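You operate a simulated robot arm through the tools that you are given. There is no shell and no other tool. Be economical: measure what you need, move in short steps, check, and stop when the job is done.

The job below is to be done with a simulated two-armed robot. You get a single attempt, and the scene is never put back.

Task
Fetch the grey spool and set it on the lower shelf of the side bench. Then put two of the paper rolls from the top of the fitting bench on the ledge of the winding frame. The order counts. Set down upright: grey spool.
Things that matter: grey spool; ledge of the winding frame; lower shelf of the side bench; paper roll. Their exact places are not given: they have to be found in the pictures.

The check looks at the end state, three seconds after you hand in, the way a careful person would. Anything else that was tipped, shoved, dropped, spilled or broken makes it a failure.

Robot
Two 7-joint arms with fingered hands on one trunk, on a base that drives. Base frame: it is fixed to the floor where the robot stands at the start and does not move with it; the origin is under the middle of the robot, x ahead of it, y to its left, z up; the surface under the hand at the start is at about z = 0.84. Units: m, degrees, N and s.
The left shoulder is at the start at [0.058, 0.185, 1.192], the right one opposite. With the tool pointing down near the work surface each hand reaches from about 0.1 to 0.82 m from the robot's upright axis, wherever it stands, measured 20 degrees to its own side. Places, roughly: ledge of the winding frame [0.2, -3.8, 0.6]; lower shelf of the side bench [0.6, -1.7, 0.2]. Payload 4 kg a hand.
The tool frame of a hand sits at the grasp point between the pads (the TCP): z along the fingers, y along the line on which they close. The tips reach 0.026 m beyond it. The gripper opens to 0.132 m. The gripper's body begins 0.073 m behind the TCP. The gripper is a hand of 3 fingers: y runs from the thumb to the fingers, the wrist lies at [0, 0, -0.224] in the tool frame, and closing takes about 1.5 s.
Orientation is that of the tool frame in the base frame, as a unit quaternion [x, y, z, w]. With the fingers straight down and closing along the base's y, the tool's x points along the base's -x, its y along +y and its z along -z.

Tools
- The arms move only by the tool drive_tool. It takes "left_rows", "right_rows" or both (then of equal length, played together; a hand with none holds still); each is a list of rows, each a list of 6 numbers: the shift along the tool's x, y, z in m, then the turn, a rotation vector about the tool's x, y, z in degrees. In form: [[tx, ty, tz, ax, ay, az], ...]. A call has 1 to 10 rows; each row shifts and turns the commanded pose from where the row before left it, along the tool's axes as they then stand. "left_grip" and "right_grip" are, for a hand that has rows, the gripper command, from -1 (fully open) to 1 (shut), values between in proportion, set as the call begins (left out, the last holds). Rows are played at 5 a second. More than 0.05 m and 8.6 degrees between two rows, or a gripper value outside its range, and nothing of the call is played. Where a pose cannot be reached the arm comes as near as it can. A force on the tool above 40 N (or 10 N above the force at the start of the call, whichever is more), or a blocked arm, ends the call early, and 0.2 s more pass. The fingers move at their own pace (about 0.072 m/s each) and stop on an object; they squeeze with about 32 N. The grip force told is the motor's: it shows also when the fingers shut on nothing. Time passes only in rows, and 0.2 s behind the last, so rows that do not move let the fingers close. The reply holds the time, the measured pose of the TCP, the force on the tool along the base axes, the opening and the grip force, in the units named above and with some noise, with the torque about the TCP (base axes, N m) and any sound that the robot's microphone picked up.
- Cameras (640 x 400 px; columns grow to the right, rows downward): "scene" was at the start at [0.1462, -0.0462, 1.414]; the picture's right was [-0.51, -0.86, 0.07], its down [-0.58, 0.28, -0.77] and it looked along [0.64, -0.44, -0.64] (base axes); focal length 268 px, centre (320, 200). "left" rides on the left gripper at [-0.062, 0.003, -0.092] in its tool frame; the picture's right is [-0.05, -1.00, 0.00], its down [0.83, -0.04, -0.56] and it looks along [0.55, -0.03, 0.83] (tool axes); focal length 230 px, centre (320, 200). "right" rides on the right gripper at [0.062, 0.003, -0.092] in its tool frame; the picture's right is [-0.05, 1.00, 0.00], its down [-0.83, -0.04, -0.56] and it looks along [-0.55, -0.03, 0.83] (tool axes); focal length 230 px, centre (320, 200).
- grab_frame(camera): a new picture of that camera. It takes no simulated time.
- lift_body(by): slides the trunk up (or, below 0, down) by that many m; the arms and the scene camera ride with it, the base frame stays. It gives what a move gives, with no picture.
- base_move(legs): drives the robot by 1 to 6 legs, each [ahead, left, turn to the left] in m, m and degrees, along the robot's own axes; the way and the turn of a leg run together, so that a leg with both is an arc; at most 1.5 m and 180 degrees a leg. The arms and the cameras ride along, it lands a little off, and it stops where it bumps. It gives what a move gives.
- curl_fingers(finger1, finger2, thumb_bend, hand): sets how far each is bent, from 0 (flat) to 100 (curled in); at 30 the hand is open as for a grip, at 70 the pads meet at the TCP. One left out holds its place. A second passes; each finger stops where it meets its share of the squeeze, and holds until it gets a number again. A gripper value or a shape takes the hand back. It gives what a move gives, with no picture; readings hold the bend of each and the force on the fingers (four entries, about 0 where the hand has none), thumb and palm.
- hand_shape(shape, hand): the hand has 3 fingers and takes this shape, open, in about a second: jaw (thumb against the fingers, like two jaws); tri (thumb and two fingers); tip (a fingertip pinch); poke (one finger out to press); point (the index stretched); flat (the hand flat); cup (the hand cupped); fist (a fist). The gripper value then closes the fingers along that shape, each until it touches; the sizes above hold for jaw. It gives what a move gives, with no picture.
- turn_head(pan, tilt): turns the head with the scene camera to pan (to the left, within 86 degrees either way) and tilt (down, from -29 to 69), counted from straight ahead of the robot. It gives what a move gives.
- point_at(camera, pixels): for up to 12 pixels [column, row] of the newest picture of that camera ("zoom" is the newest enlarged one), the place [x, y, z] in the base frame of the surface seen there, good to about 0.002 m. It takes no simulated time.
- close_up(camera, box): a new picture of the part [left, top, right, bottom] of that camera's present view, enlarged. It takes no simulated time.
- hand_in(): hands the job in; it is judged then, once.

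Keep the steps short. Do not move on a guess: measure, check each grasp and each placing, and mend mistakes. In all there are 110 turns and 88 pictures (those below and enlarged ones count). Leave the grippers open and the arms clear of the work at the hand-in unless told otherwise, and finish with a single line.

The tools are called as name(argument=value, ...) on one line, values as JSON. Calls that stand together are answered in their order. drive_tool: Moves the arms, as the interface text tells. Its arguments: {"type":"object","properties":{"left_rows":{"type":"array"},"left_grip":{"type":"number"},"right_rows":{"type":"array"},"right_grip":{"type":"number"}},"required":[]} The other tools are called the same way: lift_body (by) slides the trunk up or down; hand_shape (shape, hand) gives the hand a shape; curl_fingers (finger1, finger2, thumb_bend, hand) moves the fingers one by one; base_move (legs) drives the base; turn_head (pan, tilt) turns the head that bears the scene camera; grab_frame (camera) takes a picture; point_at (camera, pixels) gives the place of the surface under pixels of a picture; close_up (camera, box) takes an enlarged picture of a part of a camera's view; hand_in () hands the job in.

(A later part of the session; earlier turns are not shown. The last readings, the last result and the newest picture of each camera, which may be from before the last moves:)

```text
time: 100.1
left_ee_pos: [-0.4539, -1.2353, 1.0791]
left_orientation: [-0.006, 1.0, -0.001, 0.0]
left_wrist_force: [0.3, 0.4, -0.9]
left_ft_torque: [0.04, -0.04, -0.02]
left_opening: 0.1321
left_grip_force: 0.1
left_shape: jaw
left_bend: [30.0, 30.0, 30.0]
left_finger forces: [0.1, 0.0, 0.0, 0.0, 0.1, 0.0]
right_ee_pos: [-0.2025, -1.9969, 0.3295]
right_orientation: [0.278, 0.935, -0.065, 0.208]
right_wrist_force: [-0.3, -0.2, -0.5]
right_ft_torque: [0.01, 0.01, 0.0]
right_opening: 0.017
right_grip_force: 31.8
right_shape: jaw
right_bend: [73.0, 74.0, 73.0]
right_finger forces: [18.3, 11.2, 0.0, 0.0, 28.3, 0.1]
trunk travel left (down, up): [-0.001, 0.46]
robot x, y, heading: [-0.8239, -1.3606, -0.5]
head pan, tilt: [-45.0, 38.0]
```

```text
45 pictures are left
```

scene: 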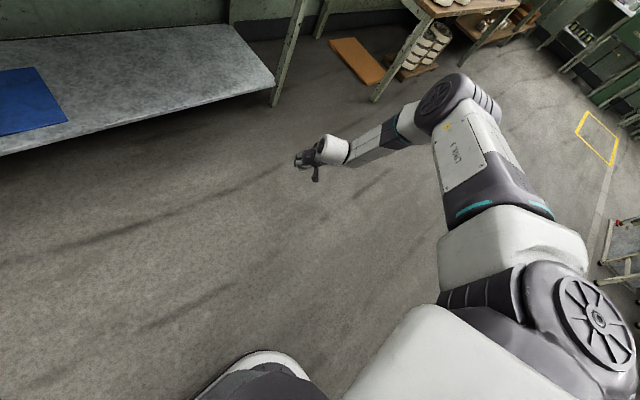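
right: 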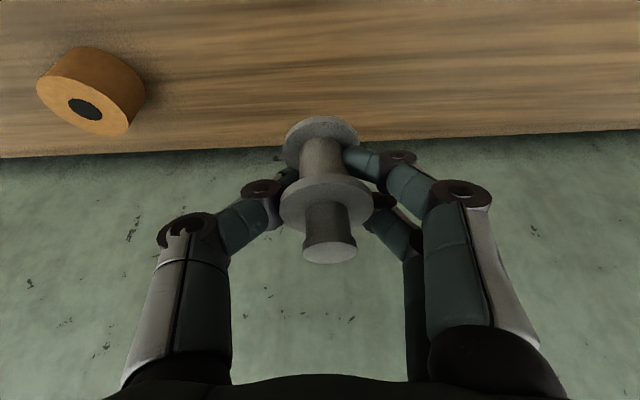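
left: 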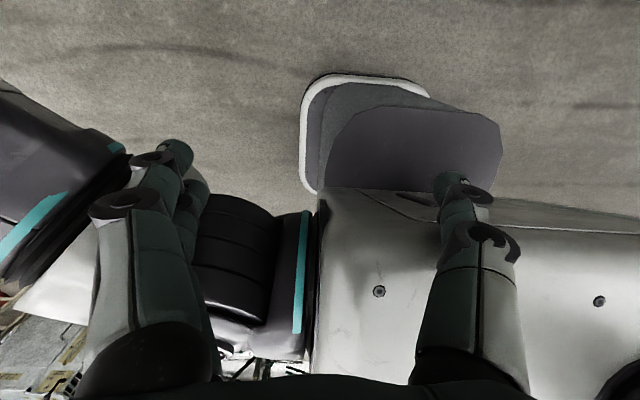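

Still rolls to the stop. A nearly straight arm pointed straight ahead must bend the shoulder the other way, so I raise, turn the hand to straight ahead, and then stretch far forward.

drive_tool(right_rows=[[-0.0169, 0, -0.0362, -2.0, 0, -4.3], [-0.0169, 0, -0.0362, -2.0, 0, -4.3], [-0.0169, 0, -0.0362, -2.0, 0, -4.3], [-0.0169, 0, -0.0362, -2.0, 0, -4.3], [-0.0169, 0, -0.0362, -2.0, 0, -4.3], [-0.0169, 0, -0.0362, -2.0, 0, -4.3], [-0.0169, 0, -0.0362, -2.0, 0, -4.3], [0, 0, 0, 0, 0, 0]])

drive_tool(right_rows=[[-0.0254, 0.036, 0.0118, 0, 0, 0], [-0.0254, 0.036, 0.0118, 0, 0, 0], [-0.0254, 0.036, 0.0118, 0, 0, 0], [-0.0254, 0.036, 0.0118, 0, 0, 0], [-0.0254, 0.036, 0.0118, 0, 0, 0], [-0.0254, 0.036, 0.0118, 0, 0, 0], [-0.0254, 0.036, 0.0118, 0, 0, 0], [-0.0254, 0.036, 0.0118, 0, 0, 0], [-0.0254, 0.036, 0.0118, 0, 0, 0], [-0.0254, 0.036, 0.0118, 0, 0, 0]])

grab_frame(camera="scene")

```text
time: 101.9
left_ee_pos: [-0.4514, -1.2371, 1.0782]
left_orientation: [-0.006, 1.0, -0.001, -0.002]
left_wrist_force: [-0.2, -1.0, 0.8]
left_ft_torque: [-0.03, 0.04, -0.02]
left_opening: 0.1317
left_grip_force: 0.1
left_shape: jaw
left_bend: [30.0, 30.0, 30.0]
left_finger forces: [0.0, 0.0, 0.1, 0.0, 0.0, 0.1]
right_ee_pos: [-0.2019, -1.9949, 0.6095]
right_orientation: [-0.003, 0.977, -0.003, 0.214]
right_wrist_force: [0.9, -0.5, -1.0]
right_ft_torque: [0.0, -0.03, -0.01]
right_opening: 0.0167
right_grip_force: 32.2
right_shape: jaw
right_bend: [73.0, 74.0, 73.0]
right_finger forces: [18.3, 10.9, 0.0, 0.0, 28.1, 0.0]
trunk travel left (down, up): [-0.001, 0.46]
robot x, y, heading: [-0.8228, -1.3614, -0.2]
head pan, tilt: [-45.0, 38.0]
```

```text
time: 104.1
left_ee_pos: [-0.4469, -1.2389, 1.076]
left_orientation: [-0.008, 1.0, 0.001, -0.005]
left_wrist_force: [1.3, -1.1, -0.8]
left_ft_torque: [0.1, 0.11, 0.02]
left_opening: 0.132
left_grip_force: 0.0
left_shape: jaw
left_bend: [30.0, 30.0, 30.0]
left_finger forces: [0.1, 0.1, 0.1, 0.0, 0.0, 0.0]
right_ee_pos: [0.0775, -1.6372, 0.6002]
right_orientation: [-0.002, 0.977, -0.005, 0.212]
right_wrist_force: [3.4, 2.0, 5.1]
right_ft_torque: [-0.11, 0.43, -0.07]
right_opening: 0.0166
right_grip_force: 31.8
right_shape: jaw
right_bend: [73.0, 74.0, 73.0]
right_finger forces: [18.4, 10.5, 0.1, 0.0, 28.2, 0.0]
trunk travel left (down, up): [-0.001, 0.46]
robot x, y, heading: [-0.8245, -1.3596, -0.6]
head pan, tilt: [-45.0, 38.0]
```

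```text
44 pictures are left
```

scene: 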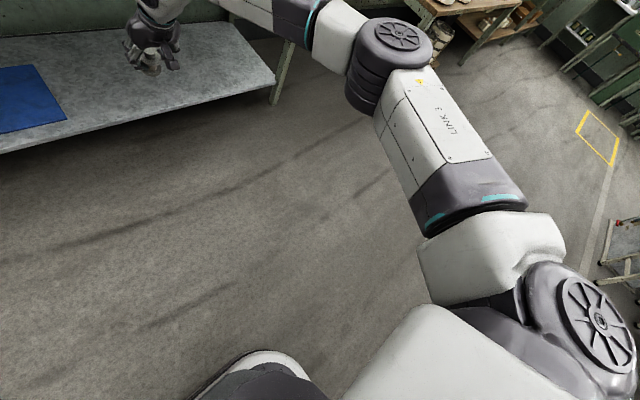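

base_move(legs=[[-0.25, 0, 0]])

drive_tool(right_rows=[[-0.0362, 0, 0.0169, 0, 0, 0], [-0.0362, 0, 0.0169, 0, 0, 0], [-0.0362, 0, 0.0169, 0, 0, 0], [0.0085, 0, 0.0181, 0, 0, 0], [0.0085, 0, 0.0181, 0, 0, 0], [0.0085, 0, 0.0181, 0, 0, 0], [0.0085, 0, 0.0181, 0, 0, 0], [0, 0, 0, 0, 0, 0]])

grab_frame(camera="scene")

```text
time: 105.9
left_ee_pos: [-0.7049, -1.2359, 1.0785]
left_orientation: [-0.005, 1.0, -0.001, -0.002]
left_wrist_force: [-0.8, -0.3, -0.3]
left_ft_torque: [-0.02, -0.01, -0.02]
left_opening: 0.1323
left_grip_force: 0.0
left_shape: jaw
left_bend: [30.0, 30.0, 30.0]
left_finger forces: [0.0, 0.0, 0.0, 0.0, 0.0, 0.1]
right_ee_pos: [-0.1775, -1.6337, 0.6071]
right_orientation: [-0.001, 0.976, -0.003, 0.216]
right_wrist_force: [-0.1, -0.1, 0.3]
right_ft_torque: [0.01, -0.02, 0.02]
right_opening: 0.0163
right_grip_force: 31.8
right_shape: jaw
right_bend: [73.0, 74.0, 73.0]
right_finger forces: [18.4, 10.3, 0.0, 0.0, 28.1, 0.0]
trunk travel left (down, up): [-0.001, 0.46]
robot x, y, heading: [-1.0778, -1.3604, -0.7]
head pan, tilt: [-45.0, 38.0]
```

```text
time: 107.7
left_ee_pos: [-0.7039, -1.2349, 1.0784]
left_orientation: [-0.005, 1.0, 0.0, -0.002]
left_wrist_force: [-0.2, 0.0, -0.1]
left_ft_torque: [0.02, 0.03, -0.03]
left_opening: 0.1318
left_grip_force: 0.1
left_shape: jaw
left_bend: [30.0, 30.0, 30.0]
left_finger forces: [0.1, 0.0, 0.1, 0.0, 0.1, 0.0]
right_ee_pos: [-0.1766, -1.6712, 0.546]
right_orientation: [-0.002, 0.976, -0.003, 0.216]
right_wrist_force: [-0.9, -0.2, -0.4]
right_ft_torque: [0.02, 0.01, 0.0]
right_opening: 0.0167
right_grip_force: 31.8
right_shape: jaw
right_bend: [73.0, 74.0, 73.0]
right_finger forces: [18.5, 10.2, 0.1, 0.0, 27.9, 0.1]
right hand out of reach, approached as far as the arm can: row 1, 2, 3, 5, 6, 7
trunk travel left (down, up): [-0.001, 0.46]
robot x, y, heading: [-1.0765, -1.3616, -0.4]
head pan, tilt: [-45.0, 38.0]
```

```text
43 pictures are left
```

scene: 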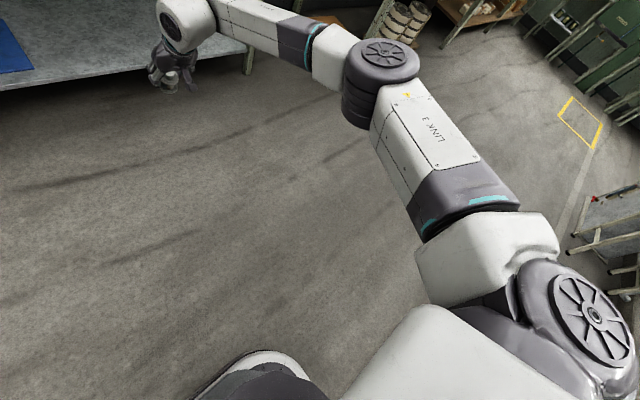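

Measured: the upper arm stays jammed at one corner of its range. The remaining way is to bring the elbow over the top to the inner side. I move the left arm out to the left and raise the right hand.

drive_tool(left_rows=[[0, 0.035, 0, 0, 0, 0], [0, 0.035, 0, 0, 0, 0], [0, 0.035, 0, 0, 0, 0], [0, 0.035, 0, 0, 0, 0], [0, 0.035, 0, 0, 0, 0], [0, 0.035, 0, 0, 0, 0], [0, 0.035, 0, 0, 0, 0], [0, 0.035, 0, 0, 0, 0], [0, 0.035, 0, 0, 0, 0], [0, 0.035, 0, 0, 0, 0]], right_rows=[[-0.0009, 0, -0.0493, 0, 0, 0], [-0.0009, 0, -0.0493, 0, 0, 0], [-0.0009, 0, -0.0493, 0, 0, 0], [-0.0009, 0, -0.0493, 0, 0, 0], [-0.0009, 0, -0.0493, 0, 0, 0], [-0.0009, 0, -0.0493, 0, 0, 0], [-0.0009, 0, -0.0493, 0, 0, 0], [-0.0009, 0, -0.0493, 0, 0, 0], [-0.0009, 0, -0.0493, 0, 0, 0], [-0.0009, 0, -0.0493, 0, 0, 0]])

drive_tool(right_rows=[[0.0, 0.045, 0, 0, 0, 0], [0.0, 0.045, 0, 0, 0, 0], [0.0, 0.045, 0, 0, 0, 0], [0.0, 0.045, 0, 0, 0, 0], [0.0, 0.045, 0, 0, 0, 0], [0.0, 0.045, 0, 0, 0, 0], [0.0, 0.045, 0, 0, 0, 0], [0.0, 0.045, 0, 0, 0, 0], [0, 0, 0, 0, 0, 0]])

turn_head(pan=-30, tilt=30)

grab_frame(camera="scene")

```text
time: 109.9
left_ee_pos: [-0.669, -1.0588, 0.919]
left_orientation: [-0.006, 1.0, -0.003, -0.001]
left_wrist_force: [0.3, 0.0, -0.4]
left_ft_torque: [-0.01, 0.02, 0.02]
left_opening: 0.1317
left_grip_force: 0.0
left_shape: jaw
left_bend: [30.0, 30.0, 30.0]
left_finger forces: [0.1, 0.0, 0.0, 0.0, 0.0, 0.0]
left hand out of reach, approached as far as the arm can: row 1, 2, 3, 4, 5, 6, 7, 8, 9, 10
right_ee_pos: [-0.3747, -1.6683, 0.9945]
right_orientation: [-0.002, 0.976, -0.003, 0.217]
right_wrist_force: [0.3, 0.3, -0.6]
right_ft_torque: [-0.03, -0.01, -0.01]
right_opening: 0.0165
right_grip_force: 32.7
right_shape: jaw
right_bend: [73.0, 75.0, 73.0]
right_finger forces: [18.4, 9.8, 0.0, 0.1, 27.6, 0.0]
trunk travel left (down, up): [-0.001, 0.46]
robot x, y, heading: [-1.0776, -1.3615, -0.6]
head pan, tilt: [-45.0, 38.0]
```

```text
time: 111.9
left_ee_pos: [-0.6667, -1.0604, 0.9203]
left_orientation: [-0.006, 1.0, -0.002, -0.001]
left_wrist_force: [0.4, 0.1, 0.8]
left_ft_torque: [-0.02, -0.01, -0.02]
left_opening: 0.1321
left_grip_force: 0.0
left_shape: jaw
left_bend: [30.0, 30.0, 30.0]
left_finger forces: [0.1, 0.0, 0.0, 0.0, 0.0, 0.1]
right_ee_pos: [-0.3767, -1.4808, 0.9957]
right_orientation: [-0.001, 0.976, -0.003, 0.216]
right_wrist_force: [-0.8, -0.1, 0.2]
right_ft_torque: [0.0, 0.01, 0.0]
right_opening: 0.0161
right_grip_force: 32.3
right_shape: jaw
right_bend: [73.0, 75.0, 73.0]
right_finger forces: [17.9, 9.4, 0.1, 0.0, 27.0, 0.0]
right hand out of reach, approached as far as the arm can: row 5, 6, 7, 8
trunk travel left (down, up): [-0.001, 0.46]
robot x, y, heading: [-1.079, -1.3612, -0.6]
head pan, tilt: [-45.0, 38.0]
```

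```text
time: 112.7
left_ee_pos: [-0.6676, -1.0604, 0.92]
left_orientation: [-0.006, 1.0, -0.002, -0.001]
left_wrist_force: [-0.5, -0.9, 0.2]
left_ft_torque: [0.02, -0.02, 0.01]
left_opening: 0.1319
left_grip_force: 0.1
left_shape: jaw
left_bend: [30.0, 30.0, 30.0]
left_finger forces: [0.0, 0.1, 0.1, 0.0, 0.1, 0.0]
right_ee_pos: [-0.3764, -1.4811, 0.9972]
right_orientation: [-0.001, 0.976, -0.003, 0.216]
right_wrist_force: [0.2, 0.7, -1.1]
right_ft_torque: [0.01, 0.01, -0.02]
right_opening: 0.0167
right_grip_force: 31.6
right_shape: jaw
right_bend: [73.0, 75.0, 73.0]
right_finger forces: [18.0, 9.4, 0.0, 0.0, 27.0, 0.1]
trunk travel left (down, up): [-0.001, 0.46]
robot x, y, heading: [-1.077, -1.3565, -0.7]
head pan, tilt: [-30.0, 30.0]
```

```text
42 pictures are left
```

scene: 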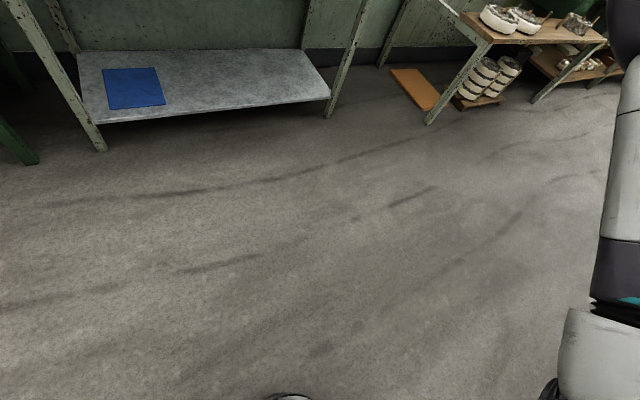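

The hand stops at the crossing too. The evidence now fits a first shoulder axis pointing sideways: the elbow should get low if the arm works out to the robot's right side. I swing the hand out to the right at height.

drive_tool(right_rows=[[0.0151, -0.045, -0.0071, 0, 0, 0], [0.0151, -0.045, -0.0071, 0, 0, 0], [0.0151, -0.045, -0.0071, 0, 0, 0], [0.0151, -0.045, -0.0071, 0, 0, 0], [0.0151, -0.045, -0.0071, 0, 0, 0], [0.0151, -0.045, -0.0071, 0, 0, 0], [0.0151, -0.045, -0.0071, 0, 0, 0], [0.0151, -0.045, -0.0071, 0, 0, 0], [0.0151, -0.045, -0.0071, 0, 0, 0], [0.0151, -0.045, -0.0071, 0, 0, 0]])

drive_tool(right_rows=[[0, 0, 0, 3.55, 0, 7.6], [0, 0, 0, 3.55, 0, 7.6], [0, 0, 0, 3.55, 0, 7.6], [0, 0, 0, 3.55, 0, 7.6], [0, 0, 0, 3.55, 0, 7.6], [0, 0, 0, 3.55, 0, 7.6], [0, 0, 0, 3.55, 0, 7.6], [0, 0, 0, 3.55, 0, 7.6], [0, 0, 0, 3.55, 0, 7.6], [0, 0, 0, 3.55, 0, 7.6]])

turn_head(pan=-75, tilt=30)

grab_frame(camera="scene")

grab_frame(camera="right")

```text
time: 114.9
left_ee_pos: [-0.6681, -1.0612, 0.9204]
left_orientation: [-0.006, 1.0, -0.002, -0.001]
left_wrist_force: [-0.5, 0.2, 0.5]
left_ft_torque: [0.0, -0.02, -0.01]
left_opening: 0.1319
left_grip_force: 0.1
left_shape: jaw
left_bend: [30.0, 30.0, 30.0]
left_finger forces: [0.1, 0.0, 0.0, 0.0, 0.0, 0.0]
right_ee_pos: [-0.5442, -1.9306, 1.0013]
right_orientation: [-0.002, 0.976, -0.004, 0.216]
right_wrist_force: [0.5, 0.7, -0.8]
right_ft_torque: [-0.02, -0.02, 0.0]
right_opening: 0.0163
right_grip_force: 32.0
right_shape: jaw
right_bend: [73.0, 75.0, 73.0]
right_finger forces: [18.1, 9.1, 0.0, 0.0, 27.0, 0.1]
trunk travel left (down, up): [-0.001, 0.46]
robot x, y, heading: [-1.0752, -1.3581, -0.5]
head pan, tilt: [-30.0, 30.0]
```

```text
time: 117.1
left_ee_pos: [-0.6676, -1.0596, 0.9199]
left_orientation: [-0.005, 1.0, -0.002, 0.0]
left_wrist_force: [0.1, 0.3, 0.1]
left_ft_torque: [-0.01, -0.01, 0.0]
left_opening: 0.1317
left_grip_force: 0.0
left_shape: jaw
left_bend: [30.0, 30.0, 30.0]
left_finger forces: [0.0, 0.1, 0.0, 0.1, 0.1, 0.0]
right_ee_pos: [-0.5445, -1.9283, 0.9992]
right_orientation: [0.652, 0.725, -0.149, 0.163]
right_wrist_force: [-0.2, -0.6, 0.4]
right_ft_torque: [-0.01, 0.03, 0.01]
right_opening: 0.0161
right_grip_force: 31.4
right_shape: jaw
right_bend: [73.0, 75.0, 73.0]
right_finger forces: [18.4, 8.9, 0.0, 0.0, 26.8, 0.0]
trunk travel left (down, up): [-0.001, 0.46]
robot x, y, heading: [-1.0749, -1.3615, -0.6]
head pan, tilt: [-30.0, 30.0]
```

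```text
time: 118.2
left_ee_pos: [-0.6678, -1.0606, 0.9202]
left_orientation: [-0.005, 1.0, -0.002, -0.001]
left_wrist_force: [0.0, 0.0, 0.6]
left_ft_torque: [-0.01, 0.05, -0.04]
left_opening: 0.1318
left_grip_force: 0.1
left_shape: jaw
left_bend: [30.0, 30.0, 30.0]
left_finger forces: [0.0, 0.0, 0.0, 0.1, 0.1, 0.0]
right_ee_pos: [-0.5451, -1.928, 1.0012]
right_orientation: [0.651, 0.726, -0.148, 0.162]
right_wrist_force: [0.2, -0.4, 0.2]
right_ft_torque: [0.01, -0.01, -0.03]
right_opening: 0.016
right_grip_force: 32.1
right_shape: jaw
right_bend: [73.0, 75.0, 73.0]
right_finger forces: [18.3, 8.9, 0.0, 0.0, 26.9, 0.0]
trunk travel left (down, up): [-0.001, 0.46]
robot x, y, heading: [-1.0745, -1.3558, -0.9]
head pan, tilt: [-75.0, 30.0]
```

```text
41 pictures are left
```

scene: 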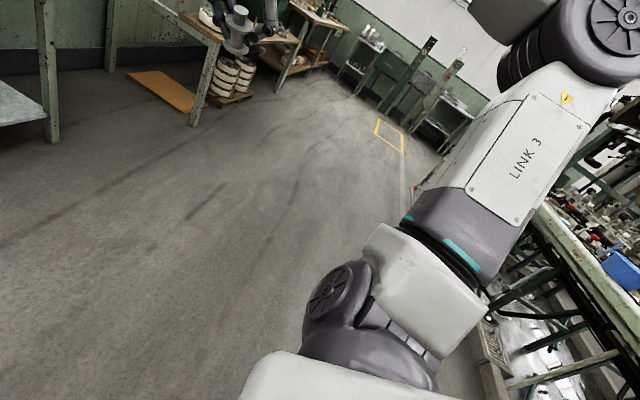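

```text
40 pictures are left
```

right: 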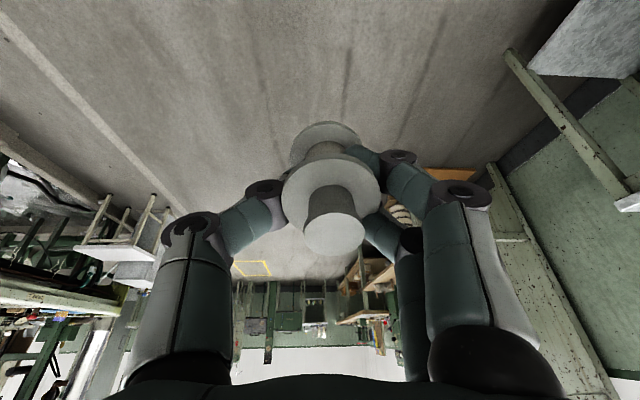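

The spool has tilted slightly in the grip; I'll correct that when placing. The shoulder plane is now sideways with the elbow up. I move the hand out to the right of the shoulder.

drive_tool(right_rows=[[-0.0216, -0.039, 0.0101, 0, 0, 0], [-0.0216, -0.039, 0.0101, 0, 0, 0], [-0.0216, -0.039, 0.0101, 0, 0, 0], [-0.0216, -0.039, 0.0101, 0, 0, 0], [-0.0216, -0.039, 0.0101, 0, 0, 0], [-0.0216, -0.039, 0.0101, 0, 0, 0], [-0.0216, -0.039, 0.0101, 0, 0, 0], [-0.0216, -0.039, 0.0101, 0, 0, 0], [-0.0216, -0.039, 0.0101, 0, 0, 0], [0, 0, 0, 0, 0, 0]])

drive_tool(right_rows=[[0.0169, 0, 0.0362, 0, 0, 0], [0.0169, 0, 0.0362, 0, 0, 0], [0.0169, 0, 0.0362, 0, 0, 0], [0.0169, 0, 0.0362, 0, 0, 0], [0.0169, 0, 0.0362, 0, 0, 0], [0.0169, 0, 0.0362, 0, 0, 0], [0.0169, 0, 0.0362, 0, 0, 0], [0.0169, 0, 0.0362, 0, 0, 0]])

grab_frame(camera="scene")

```text
time: 120.4
left_ee_pos: [-0.6671, -1.0596, 0.9193]
left_orientation: [-0.005, 1.0, -0.002, 0.0]
left_wrist_force: [-0.5, -0.1, 0.5]
left_ft_torque: [0.03, 0.0, 0.0]
left_opening: 0.132
left_grip_force: 0.0
left_shape: jaw
left_bend: [30.0, 30.0, 30.0]
left_finger forces: [0.0, 0.0, 0.1, 0.1, 0.0, 0.0]
right_ee_pos: [-0.87, -2.1796, 1.004]
right_orientation: [0.651, 0.726, -0.149, 0.163]
right_wrist_force: [0.7, 0.5, -0.9]
right_ft_torque: [0.04, 0.01, -0.01]
right_opening: 0.0165
right_grip_force: 31.9
right_shape: jaw
right_bend: [73.0, 75.0, 73.0]
right_finger forces: [18.3, 9.1, 0.0, 0.0, 26.9, 0.0]
trunk travel left (down, up): [-0.001, 0.46]
robot x, y, heading: [-1.0781, -1.357, -0.7]
head pan, tilt: [-75.0, 30.0]
```

```text
time: 122.2
left_ee_pos: [-0.6676, -1.0611, 0.9193]
left_orientation: [-0.005, 1.0, -0.002, -0.001]
left_wrist_force: [0.1, -1.1, 0.0]
left_ft_torque: [-0.01, 0.03, -0.01]
left_opening: 0.132
left_grip_force: 0.1
left_shape: jaw
left_bend: [30.0, 30.0, 30.0]
left_finger forces: [0.0, 0.0, 0.0, 0.0, 0.1, 0.1]
right_ee_pos: [-0.8702, -2.1815, 0.6811]
right_orientation: [0.652, 0.726, -0.148, 0.162]
right_wrist_force: [0.4, -0.2, -0.1]
right_ft_torque: [0.01, -0.01, 0.05]
right_opening: 0.0163
right_grip_force: 32.4
right_shape: jaw
right_bend: [73.0, 75.0, 73.0]
right_finger forces: [18.7, 9.2, 0.1, 0.1, 26.3, 0.1]
trunk travel left (down, up): [-0.001, 0.46]
robot x, y, heading: [-1.0771, -1.3562, -0.7]
head pan, tilt: [-75.0, 30.0]
```

```text
39 pictures are left
```

scene: 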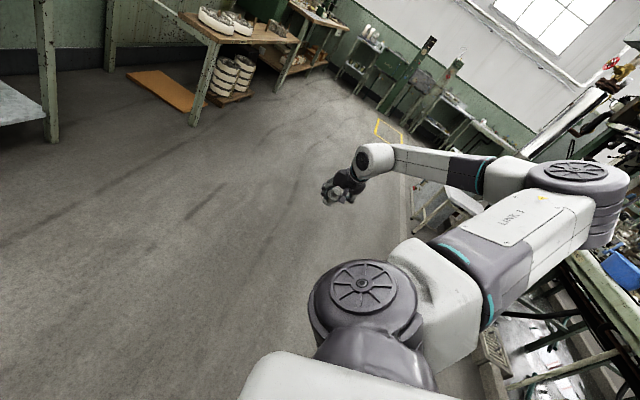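

The upper arm now points right and slightly back, which should allow the elbow to dip. I continue down.

drive_tool(right_rows=[[0.0169, 0, 0.0362, 0, 0, 0], [0.0169, 0, 0.0362, 0, 0, 0], [0.0169, 0, 0.0362, 0, 0, 0], [0.0169, 0, 0.0362, 0, 0, 0], [0.0169, 0, 0.0362, 0, 0, 0], [0.0169, 0, 0.0362, 0, 0, 0], [0.0169, 0, 0.0362, 0, 0, 0], [0.0169, 0, 0.0362, 0, 0, 0], [0.0169, 0, 0.0362, 0, 0, 0], [0, 0, 0, 0, 0, 0]])

grab_frame(camera="scene")

```text
time: 124.4
left_ee_pos: [-0.6678, -1.0592, 0.9208]
left_orientation: [-0.005, 1.0, -0.002, -0.001]
left_wrist_force: [-1.1, -0.4, 0.3]
left_ft_torque: [0.04, -0.01, 0.01]
left_opening: 0.1317
left_grip_force: 0.0
left_shape: jaw
left_bend: [30.0, 30.0, 30.0]
left_finger forces: [0.0, 0.0, 0.1, 0.1, 0.0, 0.0]
right_ee_pos: [-0.8666, -2.182, 0.3326]
right_orientation: [0.649, 0.728, -0.143, 0.166]
right_wrist_force: [-0.4, 0.1, -1.3]
right_ft_torque: [0.0, -0.02, 0.0]
right_opening: 0.0157
right_grip_force: 32.1
right_shape: jaw
right_bend: [73.0, 75.0, 73.0]
right_finger forces: [18.4, 8.5, 0.0, 0.1, 25.8, 0.1]
right hand out of reach, approached as far as the arm can: row 9
trunk travel left (down, up): [-0.001, 0.46]
robot x, y, heading: [-1.0731, -1.3619, -0.6]
head pan, tilt: [-75.0, 30.0]
```

```text
38 pictures are left
```

scene: 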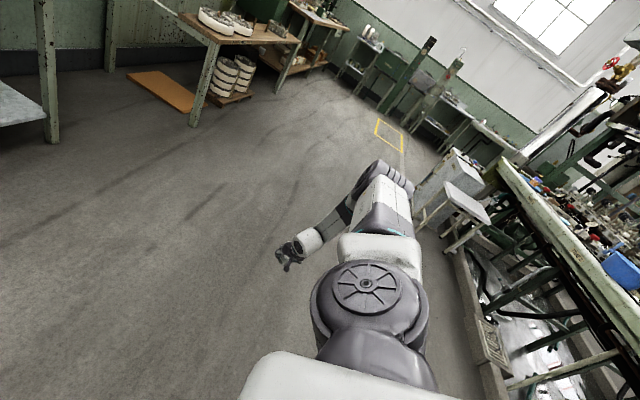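

point_at(camera="scene", pixels=[[367, 285], [380, 245], [385, 210], [395, 185], [365, 180], [345, 212], [320, 235], [300, 245], [285, 258]])

drive_tool(right_rows=[[0, -0.04, 0, 0, 0, 0], [0, -0.04, 0, 0, 0, 0], [0, -0.04, 0, 0, 0, 0], [0, -0.04, 0, 0, 0, 0], [0, -0.04, 0, 0, 0, 0], [0, -0.04, 0, 0, 0, 0], [0.0169, 0, 0.0362, 0, 0, 0], [0.0169, 0, 0.0362, 0, 0, 0], [0.0169, 0, 0.0362, 0, 0, 0], [0, 0, 0, 0, 0, 0]])

grab_frame(camera="scene")

```text
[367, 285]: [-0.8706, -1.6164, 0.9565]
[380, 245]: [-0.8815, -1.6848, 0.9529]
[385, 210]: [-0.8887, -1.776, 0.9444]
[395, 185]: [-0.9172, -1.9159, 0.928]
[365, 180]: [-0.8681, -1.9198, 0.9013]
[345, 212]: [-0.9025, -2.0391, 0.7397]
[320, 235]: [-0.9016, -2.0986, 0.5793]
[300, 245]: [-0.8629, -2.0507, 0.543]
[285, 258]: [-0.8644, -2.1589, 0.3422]
```

```text
time: 126.6
left_ee_pos: [-0.6675, -1.0597, 0.92]
left_orientation: [-0.006, 1.0, -0.002, -0.001]
left_wrist_force: [0.9, 0.1, 0.4]
left_ft_torque: [-0.01, 0.03, 0.05]
left_opening: 0.1319
left_grip_force: 0.1
left_shape: jaw
left_bend: [30.0, 30.0, 30.0]
left_finger forces: [0.0, 0.1, 0.0, 0.1, 0.1, 0.1]
right_ee_pos: [-1.0353, -2.1415, 0.2295]
right_orientation: [0.649, 0.729, -0.147, 0.161]
right_wrist_force: [0.5, 0.1, -1.1]
right_ft_torque: [-0.02, 0.05, 0.04]
right_opening: 0.0152
right_grip_force: 31.9
right_shape: jaw
right_bend: [72.0, 75.0, 73.0]
right_finger forces: [17.6, 8.6, 0.0, 0.0, 24.8, 0.1]
right hand out of reach, approached as far as the arm can: row 2, 3, 4, 5, 6, 7, 8, 9
trunk travel left (down, up): [-0.001, 0.46]
robot x, y, heading: [-1.0773, -1.3598, -0.7]
head pan, tilt: [-75.0, 30.0]
```

```text
37 pictures are left
```

scene: 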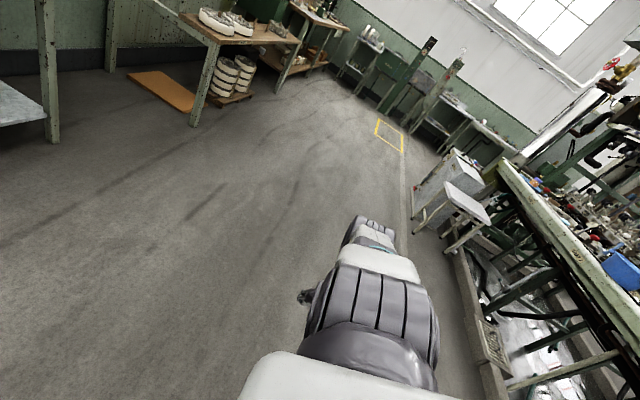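

The shoulder rolled over and the hand is at z 0.23: this is the arm shape I need. I test a bit lower and measure the elbow.

point_at(camera="scene", pixels=[[375, 230], [360, 240], [375, 260], [375, 300], [345, 235], [390, 225], [305, 298]])

drive_tool(right_rows=[[0.0127, 0, 0.0272, 0, 0, 0], [0.0127, 0, 0.0272, 0, 0, 0], [0, 0, 0, 0, 0, 0]])

grab_frame(camera="right")

```text
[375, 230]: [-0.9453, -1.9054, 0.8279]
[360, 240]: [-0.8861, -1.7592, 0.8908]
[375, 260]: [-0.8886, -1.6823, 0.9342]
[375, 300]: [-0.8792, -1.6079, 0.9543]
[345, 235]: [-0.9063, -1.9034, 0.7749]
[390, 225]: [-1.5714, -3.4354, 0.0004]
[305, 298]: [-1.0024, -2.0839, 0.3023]
```

```text
time: 127.4
left_ee_pos: [-0.6688, -1.0607, 0.9201]
left_orientation: [-0.005, 1.0, -0.003, 0.0]
left_wrist_force: [-0.1, -0.4, 0.1]
left_ft_torque: [0.0, 0.02, 0.04]
left_opening: 0.1321
left_grip_force: 0.0
left_shape: jaw
left_bend: [30.0, 30.0, 30.0]
left_finger forces: [0.1, 0.0, 0.1, 0.0, 0.1, 0.0]
right_ee_pos: [-1.0306, -2.1329, 0.1998]
right_orientation: [0.651, 0.726, -0.15, 0.164]
right_wrist_force: [0.2, -0.1, -0.3]
right_ft_torque: [0.0, -0.01, -0.02]
right_opening: 0.0153
right_grip_force: 31.9
right_shape: jaw
right_bend: [72.0, 75.0, 73.0]
right_finger forces: [17.6, 8.5, 0.0, 0.0, 24.4, 0.0]
right hand out of reach, approached as far as the arm can: row 1, 2
trunk travel left (down, up): [-0.001, 0.46]
robot x, y, heading: [-1.0756, -1.36, -0.9]
head pan, tilt: [-75.0, 30.0]
```

```text
36 pictures are left
```

right: 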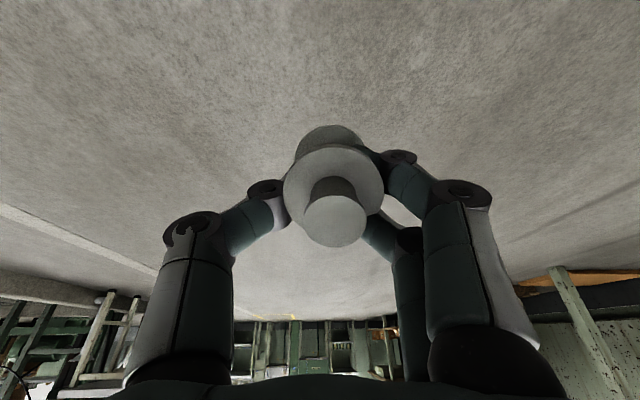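

I can reach shelf height. The spool has turned in the grip, so I measure the tilt of its top faces.

close_up(camera="right", box=[260, 100, 420, 270])

point_at(camera="right", pixels=[[335, 202], [335, 240], [312, 221], [358, 221], [335, 221], [295, 190], [372, 190], [330, 152], [305, 165], [360, 162], [325, 130]])

```text
2.35 times, centred on (340, 185) of right
```

zoom: 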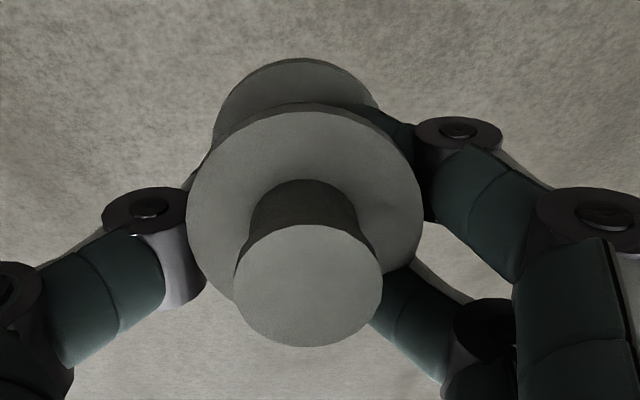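

```text
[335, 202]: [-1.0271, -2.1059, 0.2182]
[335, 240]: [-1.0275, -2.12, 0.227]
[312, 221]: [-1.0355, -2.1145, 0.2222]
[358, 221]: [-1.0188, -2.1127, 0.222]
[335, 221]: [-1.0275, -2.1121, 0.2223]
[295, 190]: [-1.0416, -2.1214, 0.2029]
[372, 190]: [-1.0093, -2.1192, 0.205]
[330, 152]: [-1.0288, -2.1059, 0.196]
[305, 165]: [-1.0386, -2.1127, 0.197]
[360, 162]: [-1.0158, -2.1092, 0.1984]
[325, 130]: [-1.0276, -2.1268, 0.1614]
```

Its axis leans 32° (it has settled nearly in line with the fingers), so turning the hand +32° about its closing axis makes the spool upright. I do that with a small lift.

drive_tool(right_rows=[[-0.0127, 0, -0.0272, 0, 8, 0], [0, 0, 0, 0, 8, 0], [0, 0, 0, 0, 8, 0], [0, 0, 0, 0, 8, 0], [0, 0, 0, 0, 0, 0]])

grab_frame(camera="right")

point_at(camera="right", pixels=[[335, 202], [335, 240], [312, 221], [358, 221], [335, 221], [325, 130]])

```text
time: 128.6
left_ee_pos: [-0.6679, -1.0603, 0.9193]
left_orientation: [-0.005, 1.0, -0.002, -0.001]
left_wrist_force: [0.5, -0.3, -0.9]
left_ft_torque: [-0.03, -0.02, -0.01]
left_opening: 0.1321
left_grip_force: 0.1
left_shape: jaw
left_bend: [30.0, 30.0, 30.0]
left_finger forces: [0.0, 0.0, 0.0, 0.1, 0.0, 0.0]
right_ee_pos: [-1.017, -2.1155, 0.2357]
right_orientation: [0.657, 0.731, -0.124, 0.136]
right_wrist_force: [-0.3, -0.2, -0.3]
right_ft_torque: [-0.03, 0.0, 0.02]
right_opening: 0.0152
right_grip_force: 32.3
right_shape: jaw
right_bend: [72.0, 75.0, 73.0]
right_finger forces: [17.6, 7.6, 0.0, 0.1, 24.3, 0.0]
right hand out of reach, approached as far as the arm can: row 1, 2, 3, 4
trunk travel left (down, up): [-0.001, 0.46]
robot x, y, heading: [-1.0732, -1.3568, -0.5]
head pan, tilt: [-75.0, 30.0]
```

```text
34 pictures are left
```

right: 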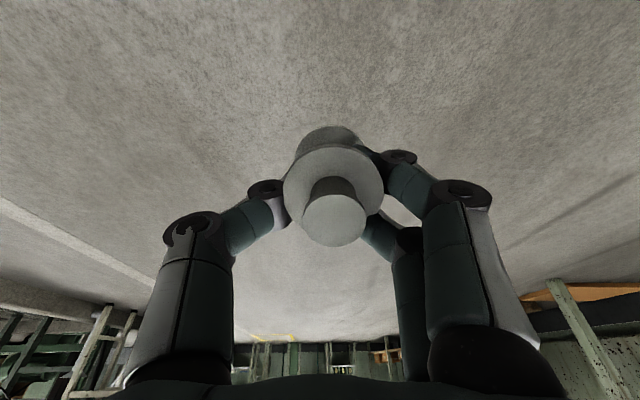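

```text
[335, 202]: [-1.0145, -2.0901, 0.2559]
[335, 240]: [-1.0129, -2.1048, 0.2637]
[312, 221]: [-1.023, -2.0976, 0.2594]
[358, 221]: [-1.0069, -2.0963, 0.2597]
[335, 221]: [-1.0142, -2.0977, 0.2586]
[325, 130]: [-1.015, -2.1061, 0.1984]
```

The wrist stops after 4°, so the hand keeps a lean of about 21°, as at the pick. I'll right the spool by touching it lightly on the shelf. First I turn the robot 90° left so that its right side faces the bench, and draw near.

base_move(legs=[[0, 0, 90.5], [-0.4, 0, 0], [0, -0.5, 0]])

grab_frame(camera="scene")

```text
time: 137.5
left_ee_pos: [-0.8834, -1.3484, 0.9211]
left_orientation: [0.717, -0.698, 0.002, -0.001]
left_wrist_force: [-0.2, -0.2, -0.2]
left_ft_torque: [-0.04, -0.02, 0.03]
left_opening: 0.1318
left_grip_force: 0.0
left_shape: jaw
left_bend: [30.0, 30.0, 30.0]
left_finger forces: [0.1, 0.1, 0.1, 0.1, 0.0, 0.0]
right_ee_pos: [0.1777, -1.6784, 0.2355]
right_orientation: [-0.061, 0.981, 0.009, 0.183]
right_wrist_force: [-0.3, 0.5, -0.2]
right_ft_torque: [0.01, 0.0, 0.03]
right_opening: 0.0151
right_grip_force: 31.1
right_shape: jaw
right_bend: [72.0, 75.0, 73.0]
right_finger forces: [17.8, 8.3, 0.0, 0.0, 24.4, 0.0]
trunk travel left (down, up): [-0.001, 0.46]
robot x, y, heading: [-0.5742, -1.7535, 90.7]
head pan, tilt: [-75.0, 30.0]
```

```text
33 pictures are left
```

scene: 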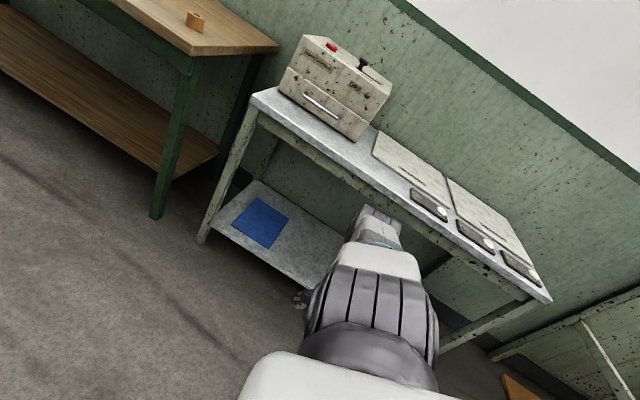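

Elbow clearance to the bench edge is enough. I move 0.185 m to the right so the hand enters over the shelf's front.

base_move(legs=[[0, -0.185, 0]])

grab_frame(camera="right")

grab_frame(camera="scene")

point_at(camera="right", pixels=[[335, 202], [335, 240], [335, 221], [320, 135], [330, 60], [200, 150], [450, 120], [560, 80], [330, 100]])

```text
time: 139.0
left_ee_pos: [-0.6994, -1.3476, 0.9212]
left_orientation: [0.718, -0.696, 0.003, 0.0]
left_wrist_force: [0.4, 0.5, -0.4]
left_ft_torque: [0.0, 0.0, -0.03]
left_opening: 0.1321
left_grip_force: 0.1
left_shape: jaw
left_bend: [30.0, 30.0, 30.0]
left_finger forces: [0.0, 0.0, 0.0, 0.0, 0.0, 0.0]
right_ee_pos: [0.3609, -1.6746, 0.2347]
right_orientation: [-0.064, 0.981, 0.009, 0.183]
right_wrist_force: [0.2, 0.1, -1.0]
right_ft_torque: [0.01, 0.0, 0.0]
right_opening: 0.0154
right_grip_force: 32.0
right_shape: jaw
right_bend: [72.0, 75.0, 73.0]
right_finger forces: [17.8, 8.3, 0.0, 0.1, 24.4, 0.2]
trunk travel left (down, up): [-0.001, 0.46]
robot x, y, heading: [-0.3954, -1.7508, 90.5]
head pan, tilt: [-75.0, 30.0]
```

```text
32 pictures are left
```

right: 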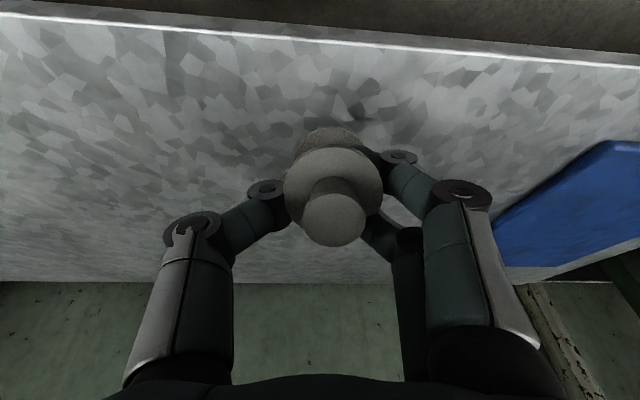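

```text
31 pictures are left
```

scene: 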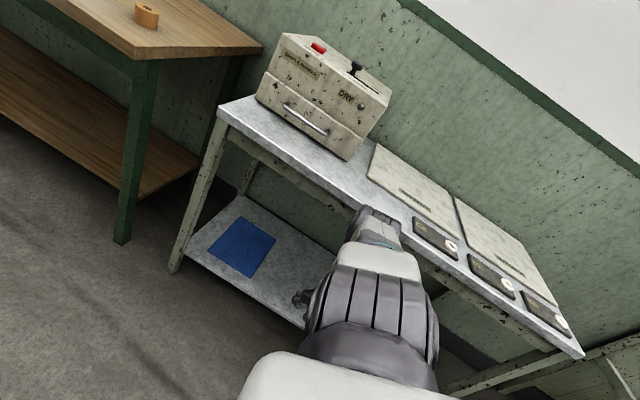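

```text
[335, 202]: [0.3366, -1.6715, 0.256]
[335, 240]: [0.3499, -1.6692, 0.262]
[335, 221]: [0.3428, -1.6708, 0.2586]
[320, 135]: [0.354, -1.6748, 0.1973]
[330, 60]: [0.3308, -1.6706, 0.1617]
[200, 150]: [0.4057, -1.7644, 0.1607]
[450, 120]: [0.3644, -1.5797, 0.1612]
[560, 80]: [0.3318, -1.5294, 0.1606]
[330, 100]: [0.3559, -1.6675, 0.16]
```

The spool is over the shelf (top at (0.343,-1.671), leaning 24° toward the robot). I lower 0.034 with a slight move inward so the base edge touches and rights it.

drive_tool(right_rows=[[0.0029, 0, 0.0075, 0, 0, 0], [0.0029, 0, 0.0075, 0, 0, 0], [0.0029, 0, 0.0075, 0, 0, 0], [0.0029, 0, 0.0075, 0, 0, 0], [-0.0035, -0.0007, 0.0064, 0, 0, 0], [0, 0, 0, 0, 0, 0]])

grab_frame(camera="right")

point_at(camera="right", pixels=[[335, 202], [335, 240], [335, 221], [320, 135], [312, 221], [358, 221]])

```text
time: 140.4
left_ee_pos: [-0.7014, -1.3477, 0.9201]
left_orientation: [0.718, -0.696, 0.003, -0.002]
left_wrist_force: [0.2, -0.5, 0.3]
left_ft_torque: [-0.01, -0.01, 0.0]
left_opening: 0.1319
left_grip_force: 0.0
left_shape: jaw
left_bend: [30.0, 30.0, 30.0]
left_finger forces: [0.1, 0.1, 0.0, 0.0, 0.0, 0.1]
right_ee_pos: [0.3573, -1.6732, 0.2174]
right_orientation: [-0.063, 0.981, 0.009, 0.186]
right_wrist_force: [-0.2, -0.1, -0.3]
right_ft_torque: [0.0, -0.01, 0.02]
right_opening: 0.0151
right_grip_force: 32.1
right_shape: jaw
right_bend: [72.0, 75.0, 73.0]
right_finger forces: [17.8, 8.2, 0.0, 0.0, 24.3, 0.1]
right hand out of reach, approached as far as the arm can: row 2, 3, 4, 5
trunk travel left (down, up): [-0.001, 0.46]
robot x, y, heading: [-0.3966, -1.7511, 90.5]
head pan, tilt: [-75.0, 30.0]
```

```text
30 pictures are left
```

right: 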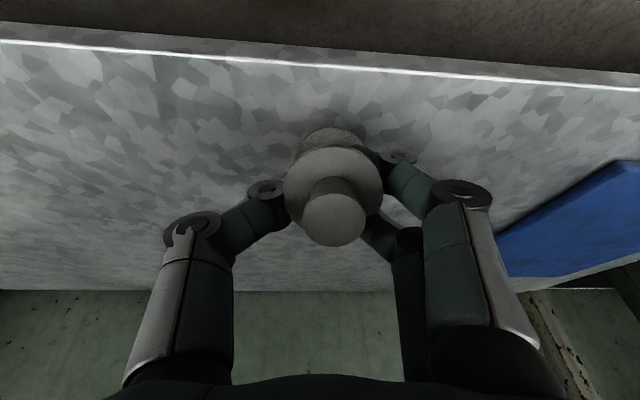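

```text
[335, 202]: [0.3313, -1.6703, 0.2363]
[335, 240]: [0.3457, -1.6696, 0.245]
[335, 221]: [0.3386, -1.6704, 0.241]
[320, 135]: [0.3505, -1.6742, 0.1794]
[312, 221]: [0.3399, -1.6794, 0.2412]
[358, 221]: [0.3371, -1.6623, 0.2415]
```

The arm stops at z 0.217 with this lean; a few degrees more lean lets it go lower. I lean 4° more while lowering to just touch.

drive_tool(right_rows=[[0.0016, 0, 0.0042, 0, -2, 0], [0.0016, 0, 0.0042, 0, -2, 0], [0.0016, 0, 0.0042, 0, -1.5, 0], [0.0016, 0, 0.0042, 0, 0, 0], [0.0016, 0, 0.0042, 0, 0, 0], [0, 0, 0, 0, 0, 0]])

grab_frame(camera="right")

point_at(camera="right", pixels=[[335, 202], [335, 240], [335, 221], [320, 135], [330, 152], [330, 175]])

```text
time: 142.0
left_ee_pos: [-0.7028, -1.3479, 0.9193]
left_orientation: [0.718, -0.696, 0.003, -0.002]
left_wrist_force: [0.6, -0.4, -0.2]
left_ft_torque: [0.01, -0.01, 0.01]
left_opening: 0.1318
left_grip_force: 0.1
left_shape: jaw
left_bend: [30.0, 30.0, 30.0]
left_finger forces: [0.0, 0.0, 0.1, 0.0, 0.0, 0.1]
right_ee_pos: [0.3643, -1.6731, 0.201]
right_orientation: [-0.064, 0.97, 0.012, 0.235]
right_wrist_force: [-6.2, -0.4, 26.9]
right_ft_torque: [0.08, 0.59, -0.01]
right_opening: 0.0184
right_grip_force: 32.7
right_shape: jaw
right_bend: [73.0, 76.0, 74.0]
right_finger forces: [26.4, 20.5, 0.0, 0.1, 31.6, 0.0]
trunk travel left (down, up): [-0.001, 0.46]
robot x, y, heading: [-0.3926, -1.747, 90.5]
head pan, tilt: [-75.0, 30.0]
stopped in row 6 (right hand): the force on the tool passed its limit at 40 N (the readings are from after the stop); the commanded pose is now the measured one
```

```text
29 pictures are left
```

right: 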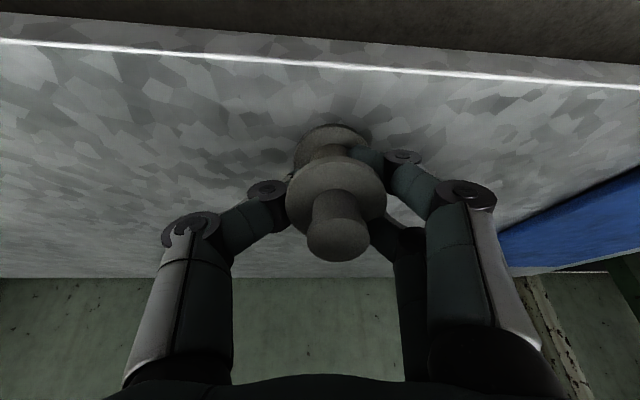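

```text
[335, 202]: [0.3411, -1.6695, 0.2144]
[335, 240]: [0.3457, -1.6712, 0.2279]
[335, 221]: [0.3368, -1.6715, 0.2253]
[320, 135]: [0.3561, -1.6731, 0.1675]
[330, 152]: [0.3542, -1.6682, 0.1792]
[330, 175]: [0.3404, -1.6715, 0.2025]
```

Contact made (27 N) and the spool rotated toward upright. I measure its tilt again.

point_at(camera="right", pixels=[[338, 224], [338, 256], [315, 240], [360, 240], [338, 240], [335, 165], [298, 195], [375, 200], [325, 132]])

close_up(camera="right", box=[260, 100, 420, 270])

```text
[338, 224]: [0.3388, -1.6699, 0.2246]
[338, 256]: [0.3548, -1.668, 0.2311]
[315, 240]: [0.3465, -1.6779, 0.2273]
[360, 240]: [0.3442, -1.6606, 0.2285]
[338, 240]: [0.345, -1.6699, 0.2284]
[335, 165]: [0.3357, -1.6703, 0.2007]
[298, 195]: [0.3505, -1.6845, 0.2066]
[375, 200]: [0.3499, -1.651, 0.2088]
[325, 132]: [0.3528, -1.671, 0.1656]
```

```text
2.35 times, centred on (340, 185) of right
```

zoom: 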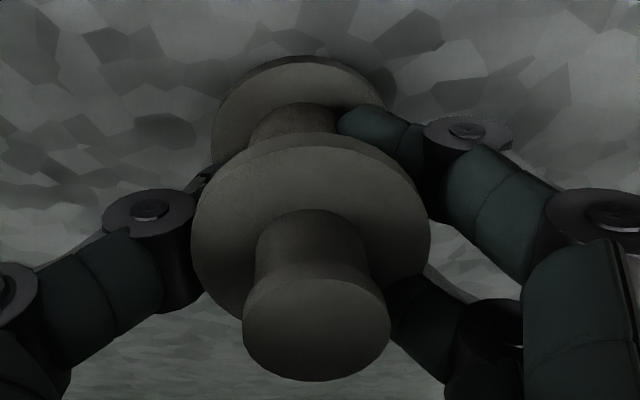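

Tilt is now about 22°. Keeping contact, I push inward (+x) in small steps, so friction on the base rights it.

drive_tool(right_rows=[[-0.0032, -0.0005, 0.0025, 0, 0, 0], [-0.0032, -0.0005, 0.0025, 0, 0, 0], [-0.0032, -0.0005, 0.0025, 0, 0, 0], [-0.0032, -0.0005, 0.0025, 0, 0, 0], [0, 0, 0, 0, 0, 0]])

grab_frame(camera="right")

point_at(camera="right", pixels=[[338, 226], [338, 256], [338, 235], [338, 265], [335, 165], [298, 195], [375, 200], [325, 132], [338, 245]])

```text
time: 143.0
left_ee_pos: [-0.7039, -1.3467, 0.9189]
left_orientation: [0.718, -0.696, 0.003, -0.002]
left_wrist_force: [-0.1, 0.1, -0.2]
left_ft_torque: [-0.02, -0.01, -0.01]
left_opening: 0.1322
left_grip_force: 0.1
left_shape: jaw
left_bend: [30.0, 30.0, 30.0]
left_finger forces: [0.0, 0.0, 0.0, 0.0, 0.0, 0.1]
right_ee_pos: [0.3785, -1.6721, 0.1988]
right_orientation: [-0.064, 0.969, 0.012, 0.237]
right_wrist_force: [-6.7, 0.0, 29.4]
right_ft_torque: [0.16, 0.74, 0.06]
right_opening: 0.0198
right_grip_force: 32.4
right_shape: jaw
right_bend: [75.0, 75.0, 74.0]
right_finger forces: [41.8, 19.7, 0.0, 0.1, 31.5, 0.0]
trunk travel left (down, up): [-0.001, 0.46]
robot x, y, heading: [-0.389, -1.7519, 90.4]
head pan, tilt: [-75.0, 30.0]
stopped in row 4 (right hand): the force on the tool passed its limit at 41 N (the readings are from after the stop); the commanded pose is now the measured one
```

```text
27 pictures are left
```

right: 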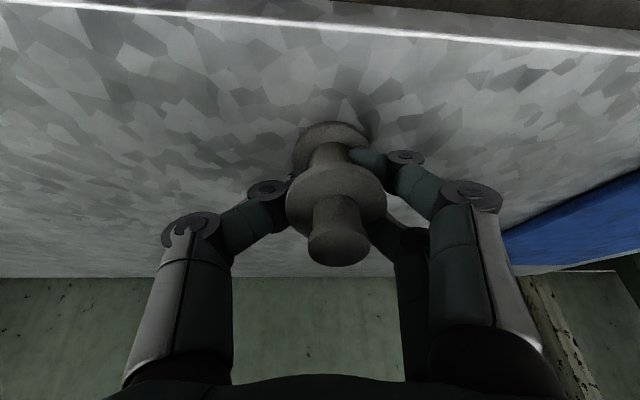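

```text
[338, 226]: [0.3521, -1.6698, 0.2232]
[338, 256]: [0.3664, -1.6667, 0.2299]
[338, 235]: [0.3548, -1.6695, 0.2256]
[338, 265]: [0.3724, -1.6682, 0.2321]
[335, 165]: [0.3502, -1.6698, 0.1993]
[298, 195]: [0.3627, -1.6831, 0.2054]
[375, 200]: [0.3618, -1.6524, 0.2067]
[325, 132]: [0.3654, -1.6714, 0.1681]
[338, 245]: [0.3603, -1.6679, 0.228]
```

Tilt ~20°, resting on its near edge, with its weight inside that edge, so it will settle flat if let go gently. I raise 2 mm to unload and loosen the fingers just slightly.

drive_tool(right_rows=[[-0.0009, 0, -0.0018, 0, 0, 0], [0, 0, 0, 0, 0, 0], [0, 0, 0, 0, 0, 0]], right_grip=0.66)

grab_frame(camera="right")

point_at(camera="right", pixels=[[338, 226], [338, 256], [338, 235], [338, 265], [338, 245], [325, 132], [315, 245], [360, 245]])

```text
time: 143.8
left_ee_pos: [-0.7032, -1.3471, 0.921]
left_orientation: [0.719, -0.695, 0.002, -0.002]
left_wrist_force: [0.7, -1.0, 0.5]
left_ft_torque: [0.01, 0.03, -0.01]
left_opening: 0.1318
left_grip_force: 0.1
left_shape: jaw
left_bend: [30.0, 30.0, 30.0]
left_finger forces: [0.0, 0.0, 0.1, 0.1, 0.1, 0.1]
right_ee_pos: [0.3771, -1.6735, 0.2]
right_orientation: [-0.064, 0.97, 0.014, 0.235]
right_wrist_force: [3.0, 3.3, 15.0]
right_ft_torque: [0.16, 0.09, -0.08]
right_opening: 0.0236
right_grip_force: 0.0
right_shape: jaw
right_bend: [74.0, 75.0, 70.0]
right_finger forces: [18.3, 14.3, 0.1, 0.0, 0.0, 0.1]
trunk travel left (down, up): [-0.001, 0.46]
robot x, y, heading: [-0.3944, -1.7531, 90.7]
head pan, tilt: [-75.0, 30.0]
```

```text
26 pictures are left
```

right: 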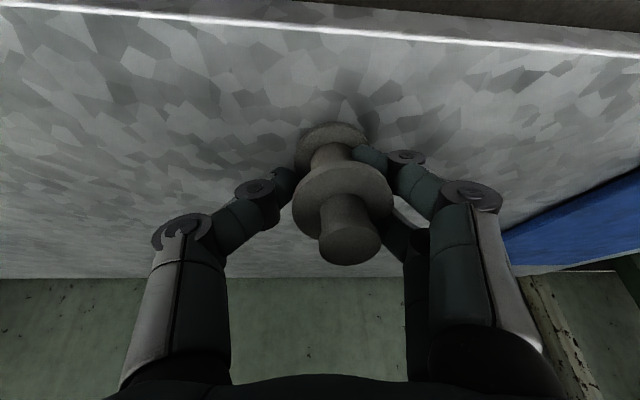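

```text
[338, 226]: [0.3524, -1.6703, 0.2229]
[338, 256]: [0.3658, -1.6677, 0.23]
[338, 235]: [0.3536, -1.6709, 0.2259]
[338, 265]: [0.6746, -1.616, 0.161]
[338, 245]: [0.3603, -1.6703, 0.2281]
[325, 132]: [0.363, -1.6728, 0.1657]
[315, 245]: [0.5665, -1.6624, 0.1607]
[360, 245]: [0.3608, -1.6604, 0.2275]
```

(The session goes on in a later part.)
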